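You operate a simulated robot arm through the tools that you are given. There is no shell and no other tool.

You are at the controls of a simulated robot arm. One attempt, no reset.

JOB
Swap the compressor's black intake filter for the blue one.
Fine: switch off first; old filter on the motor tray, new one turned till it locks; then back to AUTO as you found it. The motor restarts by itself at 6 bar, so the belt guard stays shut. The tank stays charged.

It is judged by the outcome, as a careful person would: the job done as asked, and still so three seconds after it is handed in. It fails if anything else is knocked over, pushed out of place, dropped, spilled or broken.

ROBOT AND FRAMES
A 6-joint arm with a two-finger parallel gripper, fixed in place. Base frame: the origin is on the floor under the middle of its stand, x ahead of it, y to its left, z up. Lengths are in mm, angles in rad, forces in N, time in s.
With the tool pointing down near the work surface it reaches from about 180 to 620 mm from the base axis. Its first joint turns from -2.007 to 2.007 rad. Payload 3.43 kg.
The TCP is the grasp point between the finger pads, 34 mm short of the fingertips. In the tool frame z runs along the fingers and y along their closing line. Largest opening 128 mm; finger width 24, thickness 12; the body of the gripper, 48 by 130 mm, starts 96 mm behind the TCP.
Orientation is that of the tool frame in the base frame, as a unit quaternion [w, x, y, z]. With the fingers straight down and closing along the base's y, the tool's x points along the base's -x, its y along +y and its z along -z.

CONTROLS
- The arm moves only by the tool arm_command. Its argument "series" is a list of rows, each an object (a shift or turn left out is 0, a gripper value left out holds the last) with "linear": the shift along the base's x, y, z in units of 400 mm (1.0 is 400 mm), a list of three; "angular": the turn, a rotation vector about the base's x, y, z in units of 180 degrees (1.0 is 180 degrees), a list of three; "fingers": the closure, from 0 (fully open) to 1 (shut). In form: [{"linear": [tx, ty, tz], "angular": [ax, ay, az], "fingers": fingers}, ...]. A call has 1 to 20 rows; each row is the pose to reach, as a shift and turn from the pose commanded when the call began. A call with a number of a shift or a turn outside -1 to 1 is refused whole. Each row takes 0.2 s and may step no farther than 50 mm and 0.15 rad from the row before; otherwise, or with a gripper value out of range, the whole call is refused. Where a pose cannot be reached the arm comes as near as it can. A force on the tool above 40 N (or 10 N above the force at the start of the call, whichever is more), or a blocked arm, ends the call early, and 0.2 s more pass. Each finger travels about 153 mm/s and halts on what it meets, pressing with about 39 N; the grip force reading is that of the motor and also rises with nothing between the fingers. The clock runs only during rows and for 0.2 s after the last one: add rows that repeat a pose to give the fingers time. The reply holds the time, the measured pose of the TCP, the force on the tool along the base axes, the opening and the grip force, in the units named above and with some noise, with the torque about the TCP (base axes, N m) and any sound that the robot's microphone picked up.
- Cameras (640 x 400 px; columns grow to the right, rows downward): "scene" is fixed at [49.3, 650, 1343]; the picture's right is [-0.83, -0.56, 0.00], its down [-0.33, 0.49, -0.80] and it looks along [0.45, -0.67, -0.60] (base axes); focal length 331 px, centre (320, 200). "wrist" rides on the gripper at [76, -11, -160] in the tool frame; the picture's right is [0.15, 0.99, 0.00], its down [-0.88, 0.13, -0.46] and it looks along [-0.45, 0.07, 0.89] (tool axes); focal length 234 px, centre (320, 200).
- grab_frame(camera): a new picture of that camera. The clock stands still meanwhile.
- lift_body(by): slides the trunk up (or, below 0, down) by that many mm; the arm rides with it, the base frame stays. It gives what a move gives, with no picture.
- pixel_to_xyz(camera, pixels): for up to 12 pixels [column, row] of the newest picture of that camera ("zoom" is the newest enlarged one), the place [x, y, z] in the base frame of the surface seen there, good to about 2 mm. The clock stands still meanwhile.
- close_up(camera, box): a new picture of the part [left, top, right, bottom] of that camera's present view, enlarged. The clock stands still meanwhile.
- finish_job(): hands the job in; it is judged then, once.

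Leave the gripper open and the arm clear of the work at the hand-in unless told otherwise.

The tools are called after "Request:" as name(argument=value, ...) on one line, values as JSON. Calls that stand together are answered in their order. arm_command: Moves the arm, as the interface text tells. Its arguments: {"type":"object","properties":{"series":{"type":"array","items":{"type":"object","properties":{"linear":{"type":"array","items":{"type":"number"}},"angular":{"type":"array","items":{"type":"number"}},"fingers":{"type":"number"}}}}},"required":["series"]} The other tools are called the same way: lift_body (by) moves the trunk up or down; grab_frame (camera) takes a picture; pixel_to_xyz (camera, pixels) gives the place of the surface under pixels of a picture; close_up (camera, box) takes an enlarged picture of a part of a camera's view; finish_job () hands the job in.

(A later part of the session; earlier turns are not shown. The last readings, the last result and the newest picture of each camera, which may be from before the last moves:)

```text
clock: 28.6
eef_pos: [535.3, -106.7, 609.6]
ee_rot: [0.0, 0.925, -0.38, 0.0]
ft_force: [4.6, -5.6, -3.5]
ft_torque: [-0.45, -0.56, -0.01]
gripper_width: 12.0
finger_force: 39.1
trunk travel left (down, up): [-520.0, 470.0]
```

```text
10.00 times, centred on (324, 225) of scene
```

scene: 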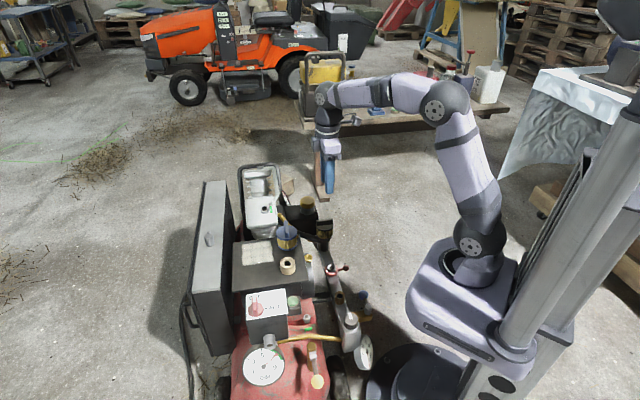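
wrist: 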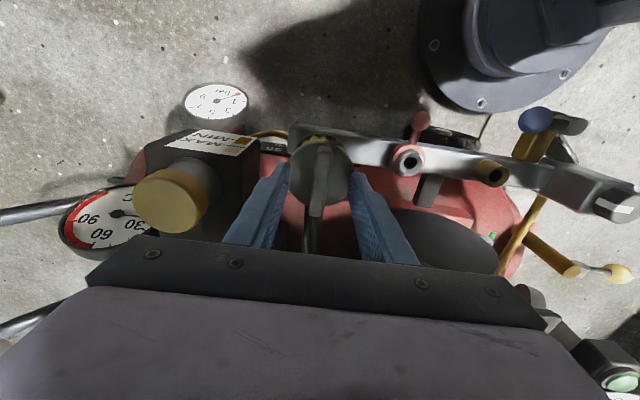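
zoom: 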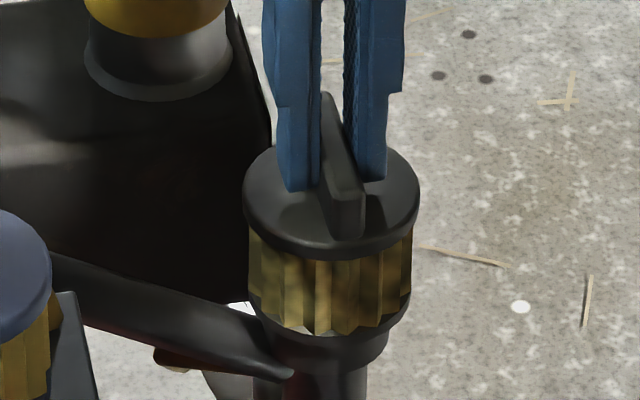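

The force on lifting is only −3.5 N and the cap edge rose in the picture (row 262 to 248), so the filter is free. I'll lift it straight up slowly, 20 mm first.

Request:
arm_command(series=[{"linear": [0, 0, 0.0125]}, {"linear": [0, 0, 0.025]}, {"linear": [0, 0, 0.0375]}, {"linear": [0, 0, 0.05]}, {"linear": [0, 0, 0.05]}])

Request:
close_up(camera="scene", box=[276, 200, 372, 260])

```text
clock: 29.8
eef_pos: [535.6, -105.6, 628.7]
ee_rot: [0.001, 0.925, -0.379, 0.0]
ft_force: [0.0, -0.2, -1.0]
ft_torque: [-0.02, 0.0, -0.02]
gripper_width: 12.1
finger_force: 38.7
trunk travel left (down, up): [-520.0, 470.0]
```

```text
6.67 times, centred on (324, 230) of scene
```

zoom: 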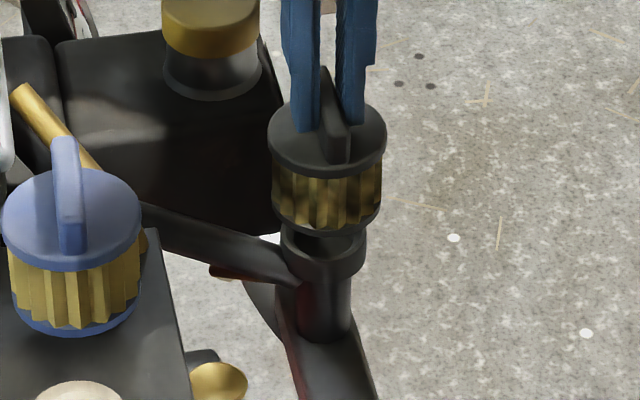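

The filter is out of its cup with zero side forces and weighs about 1 N. I'll raise it straight up to TCP z≈835, so its bottom (about 99 mm below TCP) clears the blue fin at 689.

Request:
arm_command(series=[{"linear": [0, 0, 0.08]}, {"linear": [0, 0, 0.17]}, {"linear": [0, 0, 0.26]}, {"linear": [0, 0, 0.35]}, {"linear": [0, 0, 0.44]}, {"linear": [0, 0, 0.515]}, {"linear": [0, 0, 0.515]}])

Request:
grab_frame(camera="scene")

Request:
close_up(camera="scene", box=[260, 180, 372, 250])

Request:
grab_frame(camera="wrist")

```text
clock: 31.4
eef_pos: [535.0, -106.8, 835.5]
ee_rot: [0.0, 0.925, -0.379, 0.001]
ft_force: [-0.1, -1.0, -1.0]
ft_torque: [-0.02, -0.02, 0.0]
gripper_width: 12.2
finger_force: 39.2
trunk travel left (down, up): [-520.0, 470.0]
```

```text
taken
```

scene: 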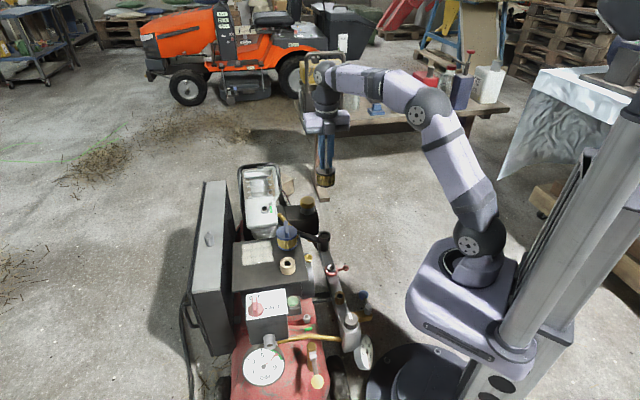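

```text
5.71 times, centred on (316, 215) of scene
```

zoom: 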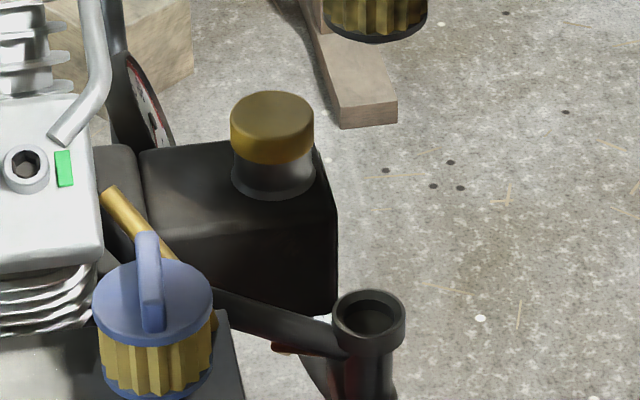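

```text
taken
```

wrist: 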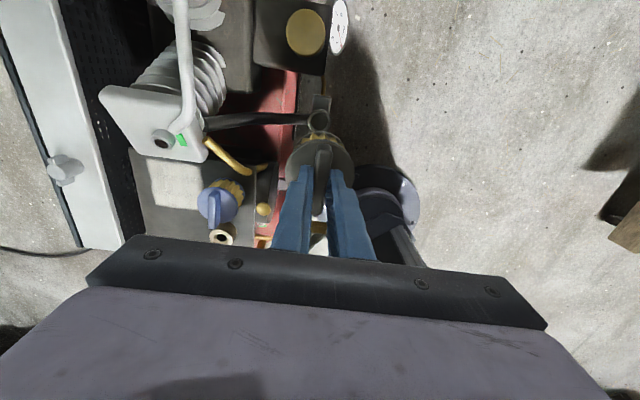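

The empty socket cup is now visible at (370,315) in the enlargement. I'll query its rim, and enlarge the held filter's underside to learn about its spigot and total height.

Request:
pixel_to_xyz(camera="zoom", pixels=[[338, 312], [401, 308], [370, 294], [372, 335], [370, 318], [372, 343], [350, 298], [392, 297], [345, 327], [395, 326]])

Request:
close_up(camera="scene", box=[293, 155, 357, 195])

Request:
pixel_to_xyz(camera="zoom", pixels=[[320, 100], [320, 150], [320, 200], [320, 250], [320, 300], [330, 310], [270, 200], [380, 200]])

Request:
close_up(camera="scene", box=[303, 218, 343, 243])

```text
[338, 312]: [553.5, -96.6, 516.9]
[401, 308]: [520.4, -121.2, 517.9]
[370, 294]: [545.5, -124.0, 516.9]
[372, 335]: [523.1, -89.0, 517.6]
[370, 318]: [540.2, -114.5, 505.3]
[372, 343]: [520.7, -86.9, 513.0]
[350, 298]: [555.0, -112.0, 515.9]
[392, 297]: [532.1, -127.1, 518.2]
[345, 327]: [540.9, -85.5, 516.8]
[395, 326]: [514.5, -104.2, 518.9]
```

```text
10.00 times, centred on (325, 175) of scene
```

zoom: 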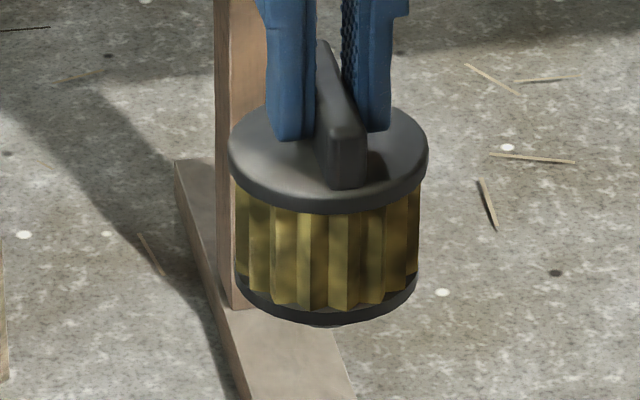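

```text
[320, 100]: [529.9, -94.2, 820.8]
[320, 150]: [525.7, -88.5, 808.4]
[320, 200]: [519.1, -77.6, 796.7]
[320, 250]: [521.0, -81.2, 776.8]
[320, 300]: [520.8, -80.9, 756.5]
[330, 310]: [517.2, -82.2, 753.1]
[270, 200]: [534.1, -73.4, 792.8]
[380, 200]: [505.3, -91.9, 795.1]
```

```text
16.00 times, centred on (323, 230) of scene
```

zoom: 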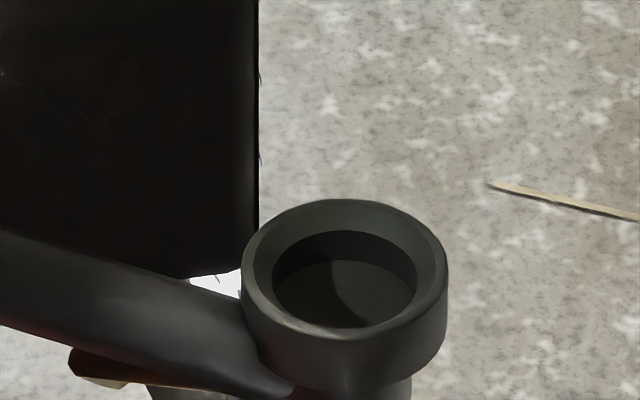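

The socket rim centre is about (535.6, −107) at z≈517, with a smooth cup and inner recess. The held filter has a small stub under its bottom flange, so it should rest with TCP near z 707 on the tray. I'll carry it over to the clear tray spot (550,185), 94 mm from the blue filter and 73 mm from the tan ring.

Request:
arm_command(series=[{"linear": [0.005, 0.1, 0]}, {"linear": [0.01, 0.2, 0]}, {"linear": [0.016, 0.31, 0]}, {"linear": [0.022, 0.42, 0]}, {"linear": [0.028, 0.53, 0]}, {"linear": [0.034, 0.63, 0]}, {"linear": [0.0375, 0.73, 0]}, {"linear": [0.0375, 0.73, 0]}])

Request:
grab_frame(camera="wrist")

Request:
close_up(camera="scene", box=[200, 190, 344, 280])

```text
clock: 33.2
eef_pos: [552.5, 186.1, 833.9]
ee_rot: [0.0, 0.925, -0.38, 0.001]
ft_force: [-0.5, -0.1, -0.8]
ft_torque: [-0.02, 0.01, 0.01]
gripper_width: 12.2
finger_force: 39.0
trunk travel left (down, up): [-520.0, 470.0]
```

```text
taken
```

wrist: 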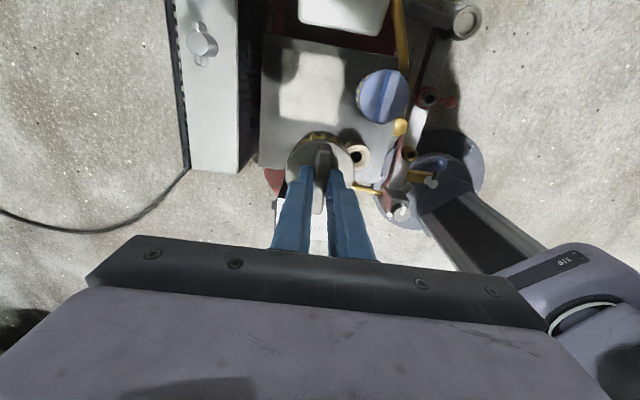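

```text
4.44 times, centred on (272, 235) of scene
```

zoom: 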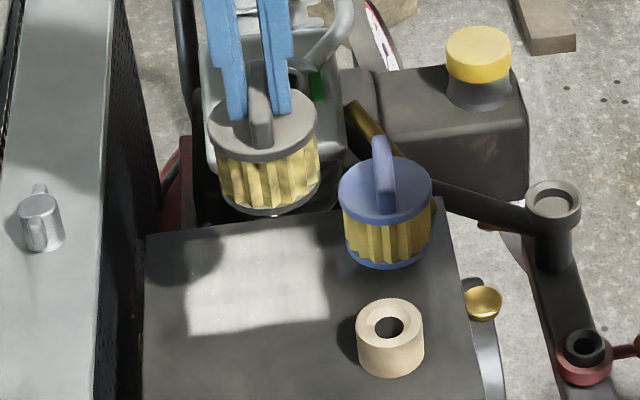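

The filter hangs above clear tray, with the tan ring and blue filter both well to the right in the wrist picture. I'll descend to TCP z≈716 (bottom about 9 mm above the tray).

Request:
arm_command(series=[{"linear": [0, 0, -0.09]}, {"linear": [0, 0, -0.18]}, {"linear": [0, 0, -0.25]}, {"linear": [0, 0, -0.294]}, {"linear": [0, 0, -0.294]}])

Request:
close_up(camera="scene", box=[216, 210, 312, 270])

Request:
grab_frame(camera="wrist")

```text
clock: 34.4
eef_pos: [551.4, 184.7, 717.0]
ee_rot: [-0.001, 0.925, -0.38, 0.001]
ft_force: [0.1, -0.4, -0.9]
ft_torque: [0.03, -0.01, 0.01]
gripper_width: 11.7
finger_force: 38.7
trunk travel left (down, up): [-520.0, 470.0]
```

```text
6.67 times, centred on (264, 240) of scene
```

zoom: 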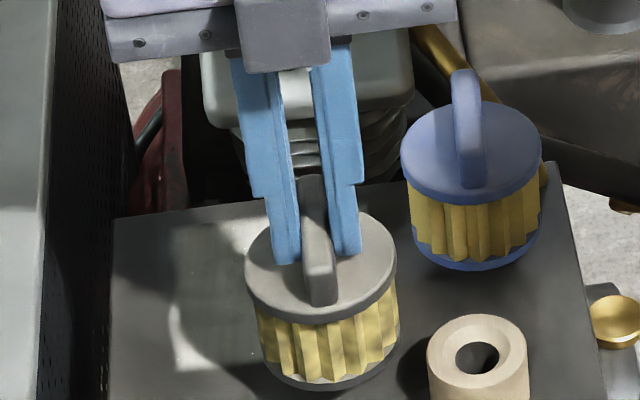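

```text
taken
```

wrist: 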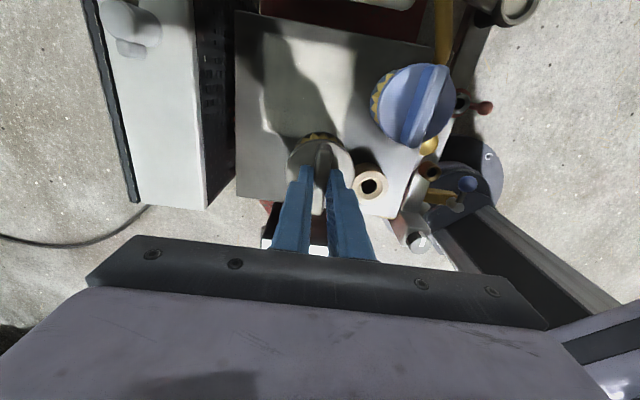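

The filter is upright just above the tray with clear gaps to the ring and the blue filter. I'll lower slowly by 10 mm, in 2 mm rows, looking for contact force.

Request:
arm_command(series=[{"linear": [0, 0, -0.005]}, {"linear": [0, 0, -0.01]}, {"linear": [0, 0, -0.015]}, {"linear": [0, 0, -0.02]}, {"linear": [0, 0, -0.0225]}])

```text
clock: 35.6
eef_pos: [551.3, 185.4, 709.3]
ee_rot: [0.0, 0.925, -0.379, 0.0]
ft_force: [0.5, 0.2, -0.5]
ft_torque: [-0.03, -0.03, 0.0]
gripper_width: 11.6
finger_force: 38.4
trunk travel left (down, up): [-520.0, 470.0]
```

No contact yet (force −0.5 N). I'll continue down in 1 mm rows.

Request:
arm_command(series=[{"linear": [0, 0, -0.0025]}, {"linear": [0, 0, -0.005]}, {"linear": [0, 0, -0.0075]}])

Request:
close_up(camera="scene", box=[232, 235, 296, 275])

```text
clock: 36.4
eef_pos: [550.4, 186.6, 707.1]
ee_rot: [-0.001, 0.925, -0.379, 0.001]
ft_force: [-0.9, -0.9, 11.2]
ft_torque: [0.04, 0.16, -0.04]
gripper_width: 11.8
finger_force: 39.2
trunk travel left (down, up): [-520.0, 470.0]
```

```text
10.00 times, centred on (264, 255) of scene
```

zoom: 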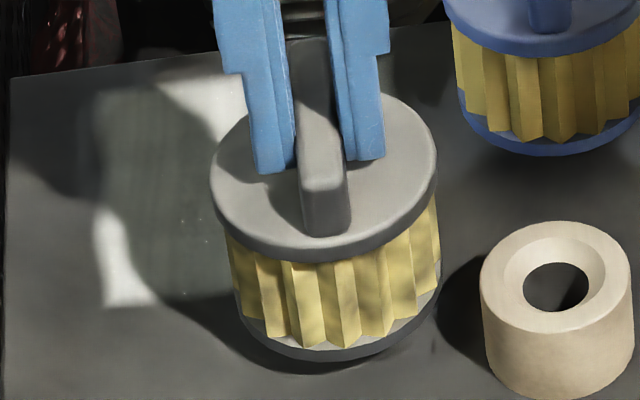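

Contact: 11 N upward at TCP z≈707, exactly as predicted. I'll ease up 0.8 mm, open the fingers to about 50 mm, pause, and then rise 25 mm slowly.

Request:
arm_command(series=[{"linear": [0, 0, 0.0018]}, {"linear": [0, 0, 0.0018]}, {"linear": [0, 0, 0.0018], "fingers": 0.6}, {"linear": [0, 0, 0.0018], "fingers": 0.6}, {"linear": [0, 0, 0.0018], "fingers": 0.6}, {"linear": [0, 0, 0.02]}, {"linear": [0, 0, 0.05]}, {"linear": [0, 0, 0.09]}, {"linear": [0, 0, 0.09]}])

Request:
close_up(camera="scene", box=[216, 210, 312, 270])

```text
clock: 38.4
eef_pos: [550.6, 185.2, 741.5]
ee_rot: [-0.001, 0.925, -0.38, 0.001]
ft_force: [-0.4, 0.3, 0.2]
ft_torque: [0.0, 0.01, -0.03]
gripper_width: 51.4
finger_force: 0.0
trunk travel left (down, up): [-520.0, 470.0]
```

```text
6.67 times, centred on (264, 240) of scene
```

zoom: 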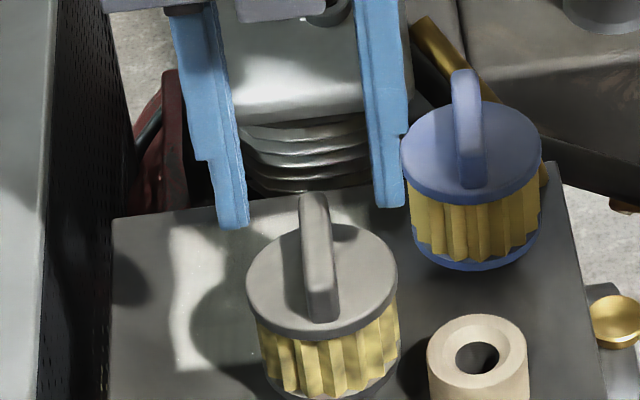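

The black filter stands upright on the tray. I'll rise to z≈800 and move over the blue filter near (547,90.5), keeping the tool at +135°, which matches its fin, then measure it closely.

Request:
arm_command(series=[{"linear": [0, 0, 0.08]}, {"linear": [0, 0, 0.15]}, {"linear": [0, -0.08, 0.15]}, {"linear": [-0.004, -0.16, 0.15]}, {"linear": [-0.009, -0.237, 0.15]}, {"linear": [-0.009, -0.237, 0.15]}])

Request:
grab_frame(camera="wrist")

Request:
close_up(camera="wrist", box=[256, 90, 384, 170])

```text
clock: 39.8
eef_pos: [548.1, 90.3, 801.7]
ee_rot: [0.0, 0.925, -0.379, 0.001]
ft_force: [0.0, -0.1, 0.8]
ft_torque: [0.05, 0.0, -0.01]
gripper_width: 51.4
finger_force: 0.1
trunk travel left (down, up): [-520.0, 470.0]
```

```text
taken
```

wrist: 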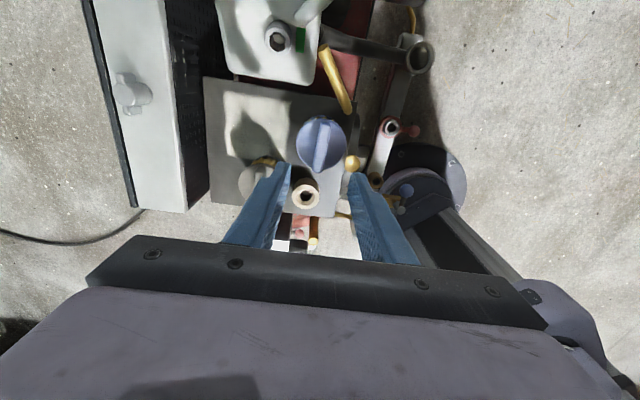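

```text
5.00 times, centred on (320, 130) of wrist
```

zoom: 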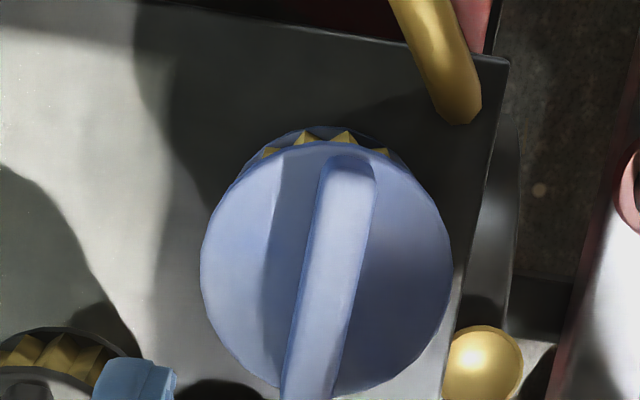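

The fin is parallel to the tool's x line in this view, so +135° fits. I'll query the fin's edges and cap rim for exact centring.

Request:
pixel_to_xyz(camera="zoom", pixels=[[340, 180], [365, 180], [325, 270], [350, 280], [300, 380], [330, 385], [205, 260], [447, 260], [230, 180], [425, 190], [240, 350], [420, 330]])

Request:
close_up(camera="wrist", box=[256, 110, 384, 190])

Request:
pixel_to_xyz(camera="zoom", pixels=[[295, 305], [305, 320], [280, 310], [320, 310], [320, 200], [280, 280], [240, 280], [300, 330]])

```text
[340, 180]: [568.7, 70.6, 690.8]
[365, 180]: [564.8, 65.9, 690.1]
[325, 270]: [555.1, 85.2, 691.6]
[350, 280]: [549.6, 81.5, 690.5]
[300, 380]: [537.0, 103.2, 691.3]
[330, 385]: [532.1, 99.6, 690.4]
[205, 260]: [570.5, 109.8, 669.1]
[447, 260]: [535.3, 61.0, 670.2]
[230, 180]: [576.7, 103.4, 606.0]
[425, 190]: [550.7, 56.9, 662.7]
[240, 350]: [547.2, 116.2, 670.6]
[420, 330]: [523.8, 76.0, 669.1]
```

```text
5.00 times, centred on (320, 150) of wrist
```

zoom: 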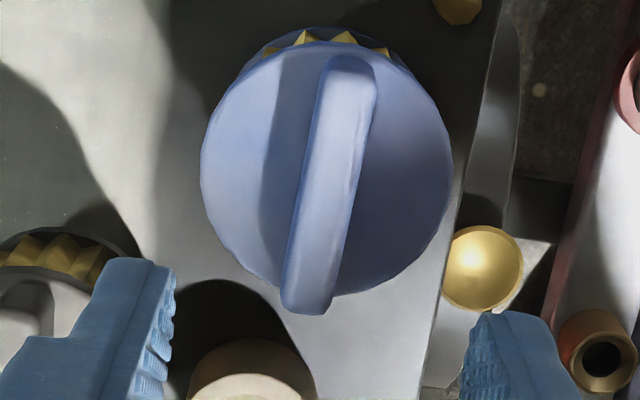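

```text
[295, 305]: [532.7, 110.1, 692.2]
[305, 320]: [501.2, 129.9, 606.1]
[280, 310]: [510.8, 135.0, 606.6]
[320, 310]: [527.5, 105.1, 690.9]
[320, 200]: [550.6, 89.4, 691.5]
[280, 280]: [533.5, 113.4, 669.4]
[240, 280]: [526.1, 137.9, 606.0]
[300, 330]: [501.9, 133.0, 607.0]
```

The blue fin centre is about (549.3, 87.2) at angle ~134°, cap top at 669.7, fin top at 691. I'll shift (+1.2, −2.5) mm and descend to z≈730 first, then re-read and fine-correct.

Request:
arm_command(series=[{"linear": [0.003, -0.006, -0.06]}, {"linear": [0.003, -0.006, -0.12]}, {"linear": [0.003, -0.006, -0.179]}, {"linear": [0.003, -0.006, -0.179]}])

Request:
close_up(camera="wrist", box=[224, 100, 416, 220])

```text
clock: 40.8
eef_pos: [550.9, 88.9, 730.5]
ee_rot: [0.0, 0.925, -0.379, 0.0]
ft_force: [0.4, 0.7, 0.6]
ft_torque: [0.0, 0.0, 0.01]
gripper_width: 51.3
finger_force: 0.1
trunk travel left (down, up): [-520.0, 470.0]
```

```text
3.33 times, centred on (320, 160) of wrist
```

zoom: 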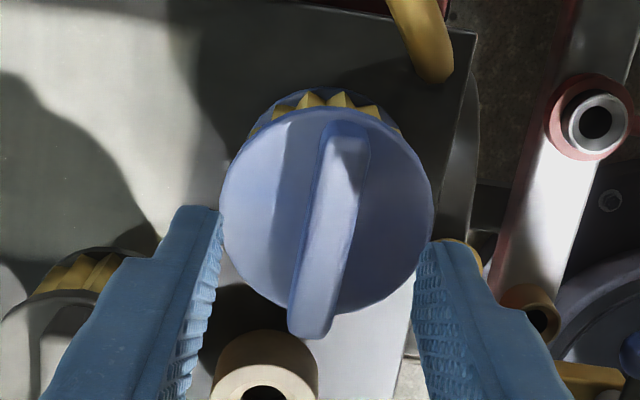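

The fin is well centred between the fingers. I'll correct by (−1.4, −1.5) mm, descend the last 23 mm to TCP z≈707.5, and re-read.

Request:
arm_command(series=[{"linear": [-0.0035, -0.0038, -0.03]}, {"linear": [-0.0035, -0.0038, -0.0575]}, {"linear": [-0.0035, -0.0038, -0.0575]}])

Request:
arm_command(series=[{"linear": [0, 0, 0]}])

```text
clock: 41.6
eef_pos: [546.6, 87.8, 706.0]
ee_rot: [0.0, 0.925, -0.38, 0.0]
ft_force: [0.3, -0.3, -0.1]
ft_torque: [-0.01, -0.02, 0.0]
gripper_width: 51.3
finger_force: 0.0
trunk travel left (down, up): [-520.0, 470.0]
```

```text
clock: 42.0
eef_pos: [547.5, 88.1, 707.2]
ee_rot: [0.0, 0.925, -0.38, 0.0]
ft_force: [0.6, 0.5, -0.5]
ft_torque: [-0.03, 0.01, -0.02]
gripper_width: 51.2
finger_force: 0.0
trunk travel left (down, up): [-520.0, 470.0]
```

Measured about (547.1, 88.0). Across the fin it is within 1 mm, but about 2 mm off along the fin, so I'll shift (+1.3, −1.2) mm and close on the fin.

Request:
arm_command(series=[{"linear": [0.0033, -0.003, 0]}, {"linear": [0.0033, -0.003, 0]}, {"linear": [0.0033, -0.003, 0], "fingers": 1.0}, {"linear": [0.0033, -0.003, 0], "fingers": 1.0}, {"linear": [0.0033, -0.003, 0], "fingers": 1.0}])

Request:
close_up(camera="wrist", box=[224, 100, 416, 220])

Request:
close_up(camera="scene", box=[232, 205, 328, 265])

```text
clock: 43.2
eef_pos: [548.4, 86.0, 707.1]
ee_rot: [0.001, 0.925, -0.379, 0.0]
ft_force: [-0.3, 0.0, -0.3]
ft_torque: [-0.02, -0.02, 0.01]
gripper_width: 12.0
finger_force: 39.3
trunk travel left (down, up): [-520.0, 470.0]
```

```text
3.33 times, centred on (320, 160) of wrist
```

zoom: 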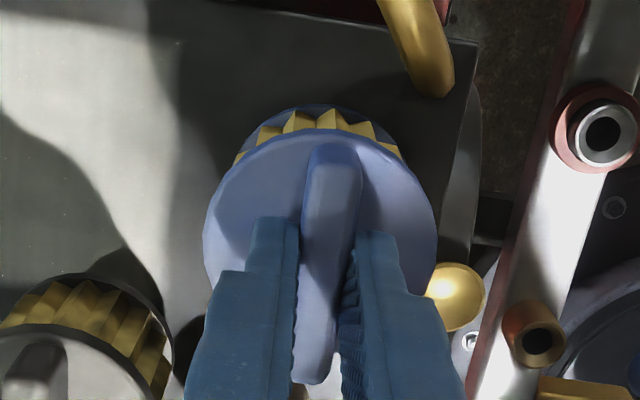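

```text
6.67 times, centred on (280, 235) of scene
```

zoom: 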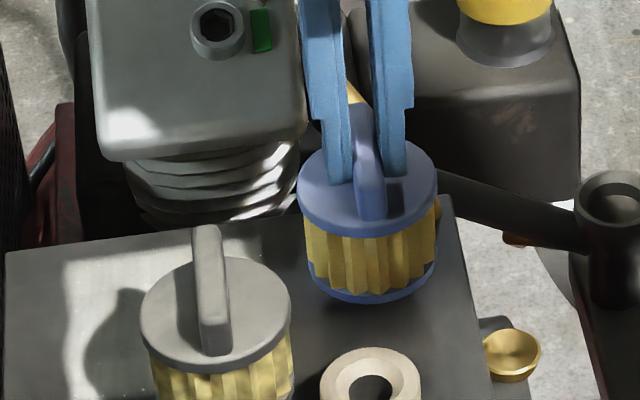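

The blue fin is gripped with zero side force, and its cap sits in the wrist view where the black one sat in the grip (edges at columns 285 and 355), so it is centred. I'll lift straight up to z≈800 and check it hangs straight.

Request:
arm_command(series=[{"linear": [0, 0, 0.02]}, {"linear": [0, 0, 0.06]}, {"linear": [0, 0, 0.12]}, {"linear": [0, 0, 0.18]}, {"linear": [0, 0, 0.235]}, {"linear": [0, 0, 0.235]}])

Request:
close_up(camera="scene", box=[240, 180, 336, 240])

Request:
close_up(camera="wrist", box=[224, 100, 416, 220])

```text
clock: 44.6
eef_pos: [548.8, 84.2, 800.4]
ee_rot: [-0.001, 0.925, -0.38, 0.001]
ft_force: [0.5, -0.4, -0.4]
ft_torque: [-0.02, -0.01, -0.01]
gripper_width: 12.0
finger_force: 38.7
trunk travel left (down, up): [-520.0, 470.0]
```

```text
6.67 times, centred on (288, 210) of scene
```

zoom: 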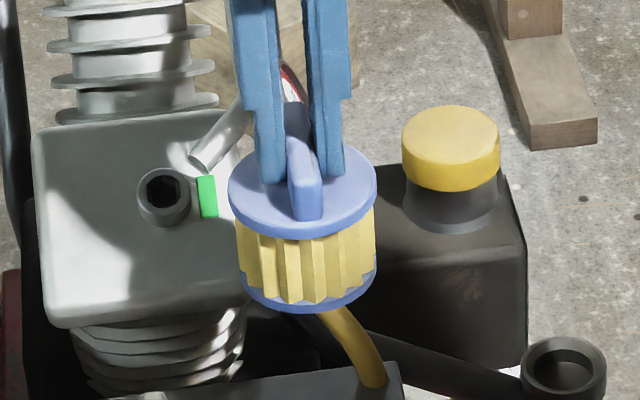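

```text
3.33 times, centred on (320, 160) of wrist
```

zoom: 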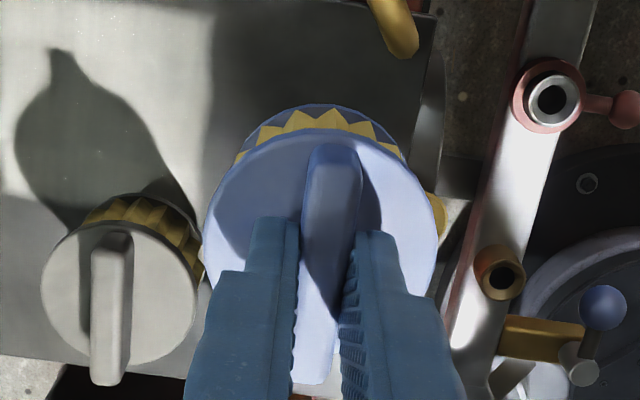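

The blue filter hangs straight. I'll move it at this height to above the socket at (536, −106).

Request:
arm_command(series=[{"linear": [-0.006, -0.1, 0]}, {"linear": [-0.012, -0.2, 0]}, {"linear": [-0.019, -0.3, 0]}, {"linear": [-0.026, -0.4, 0]}, {"linear": [-0.032, -0.476, 0]}, {"linear": [-0.032, -0.476, 0]}])

Request:
close_up(camera="scene", box=[276, 190, 372, 250])

Request:
grab_frame(camera="wrist")

```text
clock: 46.0
eef_pos: [535.7, -104.0, 801.0]
ee_rot: [0.0, 0.925, -0.379, 0.0]
ft_force: [-0.3, -0.6, -1.1]
ft_torque: [0.0, 0.02, -0.03]
gripper_width: 11.9
finger_force: 38.7
trunk travel left (down, up): [-520.0, 470.0]
```

```text
6.67 times, centred on (324, 220) of scene
```

zoom: 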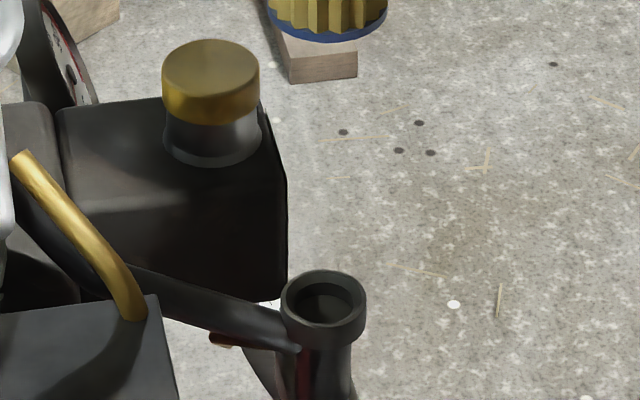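

```text
taken
```

wrist: 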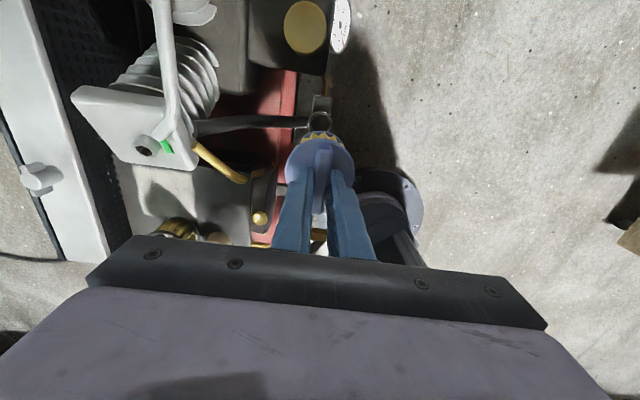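

Now a last precise look at the socket rim before lowering: I'll enlarge it in the scene view and query points around the outer and inner rim.

Request:
close_up(camera="scene", box=[303, 218, 343, 243])

Request:
pixel_to_xyz(camera="zoom", pixels=[[255, 275], [435, 275], [345, 215], [345, 330], [285, 230], [405, 230], [285, 318], [405, 315], [262, 255], [428, 250], [345, 290], [380, 322]])

Request:
close_up(camera="wrist", box=[272, 90, 368, 150])

```text
16.00 times, centred on (323, 230) of scene
```

zoom: 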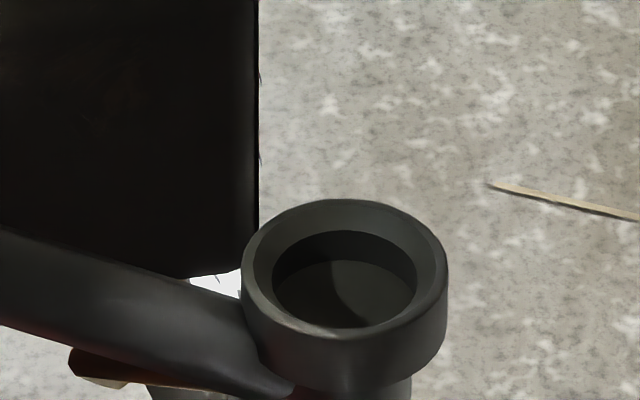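

```text
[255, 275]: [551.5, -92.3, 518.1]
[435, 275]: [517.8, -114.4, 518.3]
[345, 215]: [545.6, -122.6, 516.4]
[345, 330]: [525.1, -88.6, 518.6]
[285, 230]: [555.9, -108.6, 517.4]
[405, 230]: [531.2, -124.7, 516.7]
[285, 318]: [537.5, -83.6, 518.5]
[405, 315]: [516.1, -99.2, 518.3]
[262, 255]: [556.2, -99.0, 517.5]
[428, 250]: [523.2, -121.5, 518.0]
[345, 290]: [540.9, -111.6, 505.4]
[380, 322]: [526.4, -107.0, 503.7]
```

```text
6.67 times, centred on (320, 120) of wrist
```

zoom: 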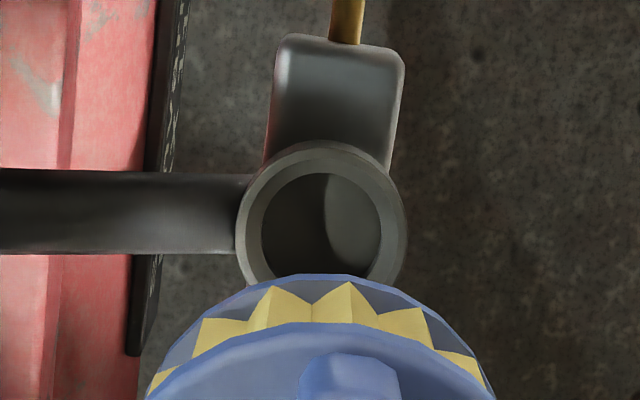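

The rim fits a centre of about (535.8, −105.2), rim top z≈518, cup floor about 504. Together with the seated readings earlier, I'll aim for (536, −105.6). I'll descend to TCP z≈640 first, and re-read.

Request:
arm_command(series=[{"linear": [0, -0.0015, -0.1]}, {"linear": [0, -0.0015, -0.2]}, {"linear": [0, -0.0015, -0.3]}, {"linear": [0, -0.0015, -0.37]}, {"linear": [0, -0.0015, -0.4]}, {"linear": [0, -0.0015, -0.4]}])

Request:
arm_command(series=[{"linear": [0, 0, 0]}])

Request:
close_up(camera="scene", box=[276, 200, 372, 260])

```text
clock: 47.4
eef_pos: [536.5, -105.2, 638.0]
ee_rot: [0.0, 0.925, -0.38, 0.0]
ft_force: [1.3, -0.1, -0.4]
ft_torque: [0.0, 0.0, 0.02]
gripper_width: 11.9
finger_force: 39.9
trunk travel left (down, up): [-520.0, 470.0]
```

```text
clock: 47.8
eef_pos: [535.5, -104.8, 639.0]
ee_rot: [0.0, 0.925, -0.38, 0.001]
ft_force: [-0.2, 0.2, -0.3]
ft_torque: [0.02, -0.02, 0.03]
gripper_width: 12.0
finger_force: 39.0
trunk travel left (down, up): [-520.0, 470.0]
```

```text
6.67 times, centred on (324, 230) of scene
```

zoom: 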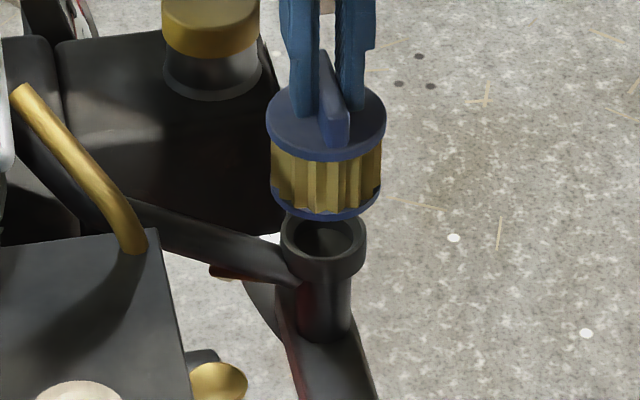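

The blue filter is directly above the cup (centres within about 1 mm). I'll nudge (+0.5, −0.4) mm and lower to TCP z≈620, then in small steps.

Request:
arm_command(series=[{"linear": [0.0012, -0.001, -0.02]}, {"linear": [0.0012, -0.001, -0.04]}, {"linear": [0.0012, -0.001, -0.0475]}, {"linear": [0.0012, -0.001, -0.0475]}])

Request:
arm_command(series=[{"linear": [0, 0, -0.005]}, {"linear": [0, 0, -0.01]}, {"linear": [0, 0, -0.01]}])

```text
clock: 48.8
eef_pos: [536.5, -103.9, 622.0]
ee_rot: [0.0, 0.925, -0.38, 0.0]
ft_force: [-0.6, 0.2, 0.0]
ft_torque: [0.01, 0.0, 0.03]
gripper_width: 12.0
finger_force: 39.3
trunk travel left (down, up): [-520.0, 470.0]
```

```text
clock: 49.6
eef_pos: [536.7, -104.3, 618.6]
ee_rot: [0.0, 0.925, -0.38, 0.0]
ft_force: [-0.3, -0.3, -0.4]
ft_torque: [-0.03, 0.0, 0.0]
gripper_width: 12.0
finger_force: 38.9
trunk travel left (down, up): [-520.0, 470.0]
```

TCP reads about (536.6, −104.1, 618.6), with y about 1.5 mm short, so I'll correct that and keep lowering in 2 mm rows.

Request:
arm_command(series=[{"linear": [-0.001, -0.0037, 0]}, {"linear": [-0.001, -0.0037, -0.005]}, {"linear": [-0.001, -0.0037, -0.01]}, {"linear": [-0.001, -0.0037, -0.01]}])

Request:
arm_command(series=[{"linear": [0, 0, -0.004]}, {"linear": [0, 0, -0.008]}, {"linear": [0, 0, -0.008]}])

Request:
close_up(camera="scene", box=[292, 205, 356, 245])

```text
clock: 50.6
eef_pos: [535.0, -107.4, 614.4]
ee_rot: [0.0, 0.925, -0.38, 0.0]
ft_force: [0.2, -0.2, -0.4]
ft_torque: [0.02, -0.04, 0.0]
gripper_width: 12.1
finger_force: 38.9
trunk travel left (down, up): [-520.0, 470.0]
```

```text
clock: 51.4
eef_pos: [536.3, -106.8, 610.4]
ee_rot: [0.0, 0.925, -0.38, 0.0]
ft_force: [-0.3, 0.7, -0.5]
ft_torque: [0.01, -0.03, -0.03]
gripper_width: 12.0
finger_force: 39.0
trunk travel left (down, up): [-520.0, 470.0]
```

```text
10.00 times, centred on (324, 225) of scene
```

zoom: 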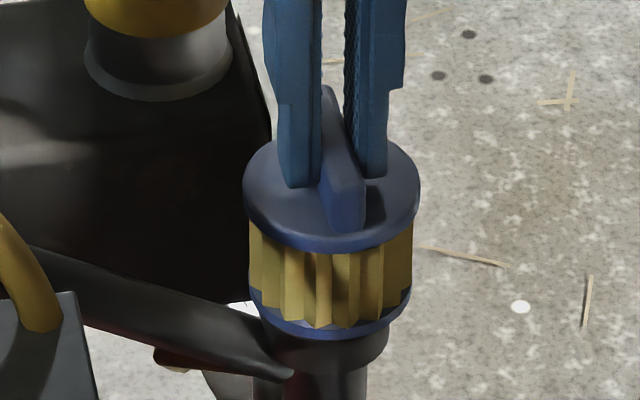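

At z 610 the stub is inside the cup with no contact force. I'll continue the last 5 mm in 1 mm rows until it seats.

Request:
arm_command(series=[{"linear": [0, 0, -0.0025]}, {"linear": [0, 0, -0.005]}, {"linear": [0, 0, -0.0075]}, {"linear": [0, 0, -0.01]}])

```text
clock: 52.4
eef_pos: [536.2, -106.0, 606.5]
ee_rot: [0.0, 0.925, -0.38, 0.001]
ft_force: [1.1, 0.9, -0.7]
ft_torque: [0.1, -0.07, 0.0]
gripper_width: 11.9
finger_force: 39.1
trunk travel left (down, up): [-520.0, 470.0]
```

Request:
arm_command(series=[{"linear": [0, 0, -0.002]}, {"linear": [0, 0, -0.004]}, {"linear": [0, 0, -0.006]}])

```text
clock: 53.2
eef_pos: [535.4, -106.5, 605.0]
ee_rot: [0.0, 0.925, -0.38, 0.0]
ft_force: [0.9, 1.1, 1.8]
ft_torque: [0.14, -0.03, 0.0]
gripper_width: 12.1
finger_force: 39.1
trunk travel left (down, up): [-520.0, 470.0]
```

Light seating contact (+1.8 N) at z 605, the same height as the old filter when seated. I'll press about 0.6 mm more and then turn clockwise, 30° first.

Request:
arm_command(series=[{"linear": [0, 0, -0.0015]}, {"linear": [0, 0, -0.0015], "angular": [0, 0, -0.04]}, {"linear": [0, 0, -0.0015], "angular": [0, 0, -0.08]}, {"linear": [0, 0, -0.0015], "angular": [0, 0, -0.12]}, {"linear": [0, 0, -0.0015], "angular": [0, 0, -0.16]}, {"linear": [0, 0, -0.0015], "angular": [0, 0, -0.16]}])

Request:
close_up(camera="scene", box=[292, 205, 356, 245])

```text
clock: 54.6
eef_pos: [536.1, -106.8, 604.5]
ee_rot: [-0.001, 0.801, -0.599, 0.001]
ft_force: [4.3, -1.1, 8.5]
ft_torque: [-0.06, -0.21, 0.07]
gripper_width: 12.3
finger_force: 39.3
trunk travel left (down, up): [-520.0, 470.0]
```

```text
10.00 times, centred on (324, 225) of scene
```

zoom: 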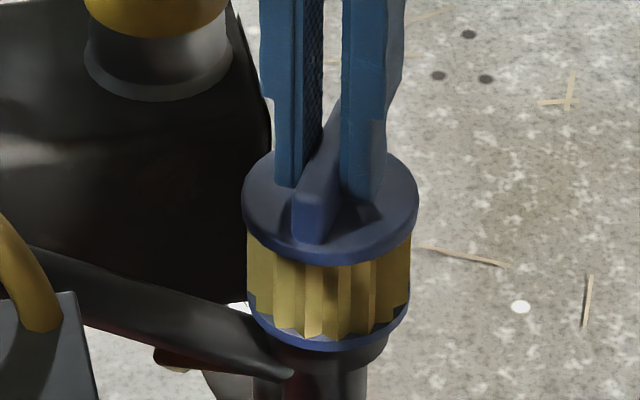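

The filter turned with the tool to yaw 106° and stays seated. I'll continue clockwise another 30°.

Request:
arm_command(series=[{"angular": [0, 0, -0.04]}, {"angular": [0, 0, -0.08]}, {"angular": [0, 0, -0.12]}, {"angular": [0, 0, -0.16]}, {"angular": [0, 0, -0.16]}])

Request:
arm_command(series=[{"angular": [0, 0, -0.03]}, {"angular": [0, 0, -0.06]}, {"angular": [0, 0, -0.09]}, {"angular": [0, 0, -0.09]}])

```text
clock: 55.8
eef_pos: [536.0, -106.7, 604.4]
ee_rot: [0.0, -0.626, 0.78, -0.002]
ft_force: [7.1, 1.6, 12.6]
ft_torque: [0.15, -0.33, 0.1]
gripper_width: 12.1
finger_force: 39.1
trunk travel left (down, up): [-520.0, 470.0]
```

```text
clock: 56.8
eef_pos: [535.4, -106.9, 604.9]
ee_rot: [0.0, -0.511, 0.859, -0.001]
ft_force: [8.7, 1.4, 11.4]
ft_torque: [0.27, -0.59, 0.06]
gripper_width: 12.0
finger_force: 39.2
trunk travel left (down, up): [-520.0, 470.0]
```

Yaw is now 61° (74° turned), torque still low. I'll continue in ~16° steps until it stops or clicks.

Request:
arm_command(series=[{"angular": [0, 0, -0.03]}, {"angular": [0, 0, -0.06]}, {"angular": [0, 0, -0.09]}, {"angular": [0, 0, -0.09]}])

Request:
close_up(camera="wrist", box=[240, 100, 400, 200])

```text
clock: 57.8
eef_pos: [535.8, -106.9, 603.8]
ee_rot: [0.001, -0.385, 0.923, 0.0]
ft_force: [8.2, 3.2, 11.3]
ft_torque: [0.32, -0.62, 0.12]
gripper_width: 11.9
finger_force: 38.5
trunk travel left (down, up): [-520.0, 470.0]
```

```text
4.00 times, centred on (320, 150) of wrist
```

zoom: 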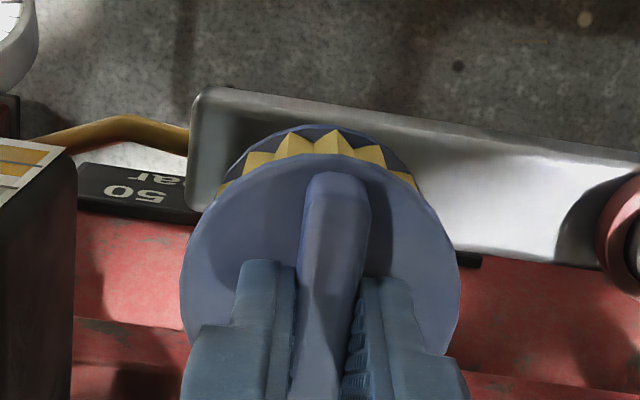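

Yaw is 45°, where the old one sat locked; torque is 0.12 N m with no clear stop. I'll go on in small steps (about 4° each) to find the lock.

Request:
arm_command(series=[{"angular": [0, 0, -0.012]}, {"angular": [0, 0, -0.024]}, {"angular": [0, 0, -0.024]}])

Request:
arm_command(series=[{"angular": [0, 0, -0.012]}, {"angular": [0, 0, -0.024]}, {"angular": [0, 0, -0.024]}])

```text
clock: 58.6
eef_pos: [536.0, -106.6, 604.8]
ee_rot: [0.0, -0.35, 0.937, -0.001]
ft_force: [9.0, 1.5, 10.4]
ft_torque: [0.27, -0.62, 0.12]
gripper_width: 12.0
finger_force: 39.0
trunk travel left (down, up): [-520.0, 470.0]
```

```text
clock: 59.4
eef_pos: [535.9, -106.7, 605.1]
ee_rot: [0.0, -0.315, 0.949, -0.001]
ft_force: [9.5, 1.7, 9.4]
ft_torque: [0.21, -0.66, 0.06]
gripper_width: 11.9
finger_force: 39.1
trunk travel left (down, up): [-520.0, 470.0]
```

Yaw is 37° and still turning freely. Before going further I'll check visually that the filter is following, then make a gentle 2 mm lift test to see whether it's held.

Request:
close_up(camera="wrist", box=[240, 100, 400, 200])

Request:
arm_command(series=[{"linear": [0, 0, 0.003]}, {"linear": [0, 0, 0.006]}, {"linear": [0, 0, 0.006]}])

Request:
close_up(camera="scene", box=[292, 205, 356, 245])

```text
4.00 times, centred on (320, 150) of wrist
```

zoom: 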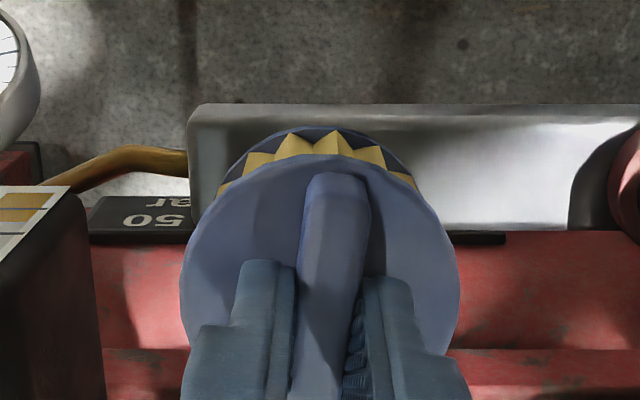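

```text
clock: 60.2
eef_pos: [535.7, -106.9, 604.4]
ee_rot: [-0.001, -0.315, 0.949, 0.0]
ft_force: [10.2, 3.1, -5.8]
ft_torque: [0.32, -0.92, -0.03]
gripper_width: 12.0
finger_force: 39.6
trunk travel left (down, up): [-520.0, 470.0]
```

```text
10.00 times, centred on (324, 225) of scene
```

zoom: 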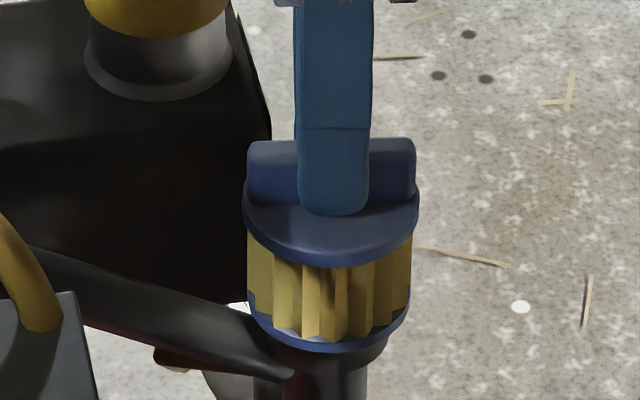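

The lift was resisted: TCP stayed at z 604.4 while force swung from +9 to −6 N, so the filter is now captured axially. It hasn't hit a lock stop yet though, so I'll lower back 1.5 mm, relieve ~1 mm in x, and keep turning clockwise in small steps.

Request:
arm_command(series=[{"linear": [0.0025, 0.0007, -0.004]}, {"linear": [0.0025, 0.0007, -0.004], "angular": [0, 0, -0.015]}, {"linear": [0.0025, 0.0007, -0.004], "angular": [0, 0, -0.03]}, {"linear": [0.0025, 0.0007, -0.004], "angular": [0, 0, -0.045]}, {"linear": [0.0025, 0.0007, -0.004], "angular": [0, 0, -0.045]}])

Request:
arm_command(series=[{"angular": [0, 0, -0.015]}, {"angular": [0, 0, -0.03]}, {"angular": [0, 0, -0.045]}, {"angular": [0, 0, -0.045]}])

```text
clock: 61.4
eef_pos: [535.7, -106.6, 604.8]
ee_rot: [-0.001, -0.247, 0.969, -0.001]
ft_force: [-0.2, -0.6, 0.6]
ft_torque: [-0.02, 0.02, -0.01]
gripper_width: 12.1
finger_force: 39.1
trunk travel left (down, up): [-520.0, 470.0]
```

```text
clock: 62.4
eef_pos: [537.6, -107.0, 604.2]
ee_rot: [0.0, -0.178, 0.984, 0.0]
ft_force: [-0.3, -0.4, -1.5]
ft_torque: [0.02, 0.02, 0.05]
gripper_width: 12.0
finger_force: 38.9
trunk travel left (down, up): [-520.0, 470.0]
```

Forces are near zero now, yaw 20°, and still no stop. Let me check by picture that the filter is really turning with the fingers.

Request:
close_up(camera="wrist", box=[240, 100, 400, 200])

Request:
close_up(camera="scene", box=[292, 205, 356, 245])

```text
4.00 times, centred on (320, 150) of wrist
```

zoom: 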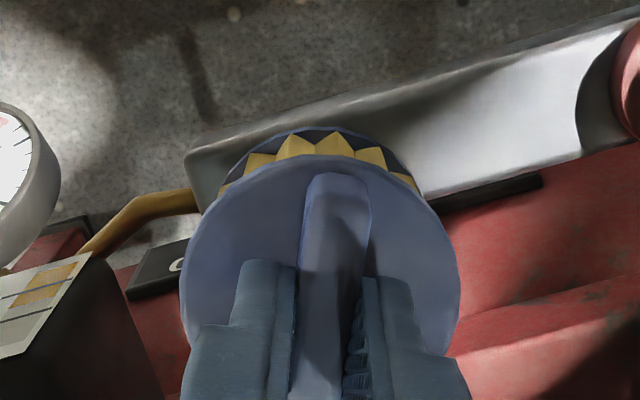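

```text
10.00 times, centred on (324, 225) of scene
```

zoom: 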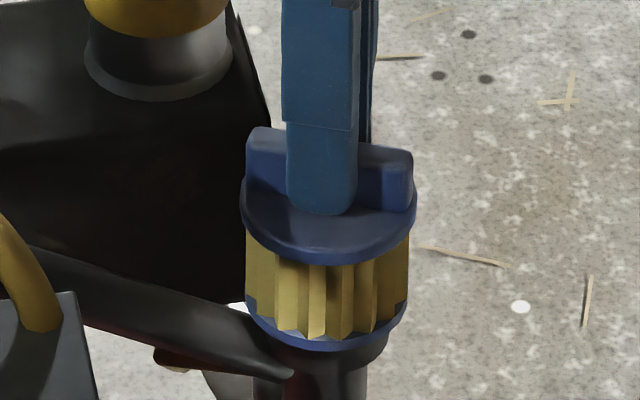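

The filter follows the fingers. Side forces are now nil, so a cleaner retention check is possible: I'll lift 3 mm gently and compare TCP z and force.

Request:
arm_command(series=[{"linear": [0, 0, 0.0025]}, {"linear": [0, 0, 0.005]}, {"linear": [0, 0, 0.0075]}, {"linear": [0, 0, 0.0075]}])

Request:
close_up(camera="scene", box=[292, 205, 356, 245])

```text
clock: 63.4
eef_pos: [536.7, -106.2, 606.7]
ee_rot: [-0.002, -0.179, 0.984, 0.001]
ft_force: [-0.3, -0.1, -13.7]
ft_torque: [0.0, 0.04, 0.02]
gripper_width: 11.9
finger_force: 39.3
trunk travel left (down, up): [-520.0, 470.0]
```

```text
10.00 times, centred on (324, 225) of scene
```

zoom: 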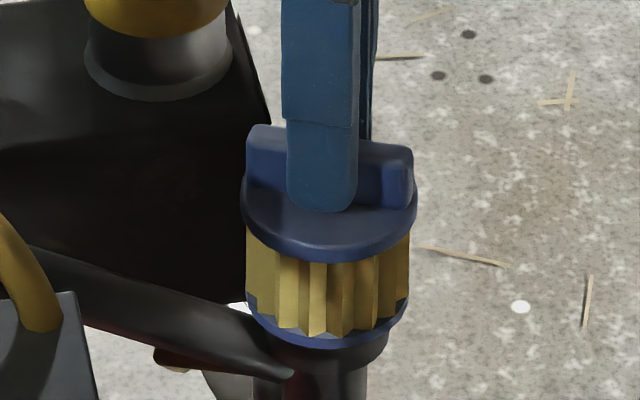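

Held: −13.7 N downward pull with no side force, so the bayonet is engaged. I'll lower back 2.5 mm and continue clockwise, watching for torque rise or a click.

Request:
arm_command(series=[{"linear": [0, 0, -0.0062]}, {"linear": [0, 0, -0.0062], "angular": [0, 0, -0.02]}, {"linear": [0, 0, -0.0062], "angular": [0, 0, -0.04]}, {"linear": [0, 0, -0.0062], "angular": [0, 0, -0.06]}, {"linear": [0, 0, -0.0062], "angular": [0, 0, -0.06]}])

Request:
arm_command(series=[{"angular": [0, 0, -0.02]}, {"angular": [0, 0, -0.04]}, {"angular": [0, 0, -0.06]}, {"angular": [0, 0, -0.06]}])

```text
clock: 64.6
eef_pos: [537.7, -106.5, 605.3]
ee_rot: [0.0, -0.084, 0.996, 0.0]
ft_force: [0.4, 0.0, -0.2]
ft_torque: [-0.02, -0.01, 0.02]
gripper_width: 11.7
finger_force: 39.0
trunk travel left (down, up): [-520.0, 470.0]
```

```text
clock: 65.6
eef_pos: [536.5, -105.5, 605.1]
ee_rot: [0.0, 0.01, 1.0, -0.001]
ft_force: [-0.7, 0.3, -1.2]
ft_torque: [0.0, 0.0, 0.06]
gripper_width: 12.0
finger_force: 39.0
trunk travel left (down, up): [-520.0, 470.0]
```

Yaw is about −1° (137° turned) and still no stop, only friction-level torque. I'll check retention again here with a 2.5 mm lift before deciding how far to go.

Request:
arm_command(series=[{"linear": [0, 0, 0.003]}, {"linear": [0, 0, 0.0065]}, {"linear": [0, 0, 0.0065]}])

Request:
arm_command(series=[{"linear": [0, 0, -0.003]}, {"linear": [0, 0, -0.006]}, {"linear": [0, 0, -0.006]}])

```text
clock: 66.4
eef_pos: [537.3, -107.5, 607.7]
ee_rot: [0.0, 0.009, 1.0, -0.001]
ft_force: [0.3, 0.3, -0.8]
ft_torque: [-0.02, 0.0, -0.02]
gripper_width: 12.3
finger_force: 39.2
trunk travel left (down, up): [-520.0, 470.0]
```

```text
clock: 67.2
eef_pos: [536.3, -105.9, 605.5]
ee_rot: [0.0, 0.009, 1.0, 0.0]
ft_force: [-0.9, 0.2, -0.2]
ft_torque: [0.02, 0.02, 0.03]
gripper_width: 11.9
finger_force: 39.1
trunk travel left (down, up): [-520.0, 470.0]
```

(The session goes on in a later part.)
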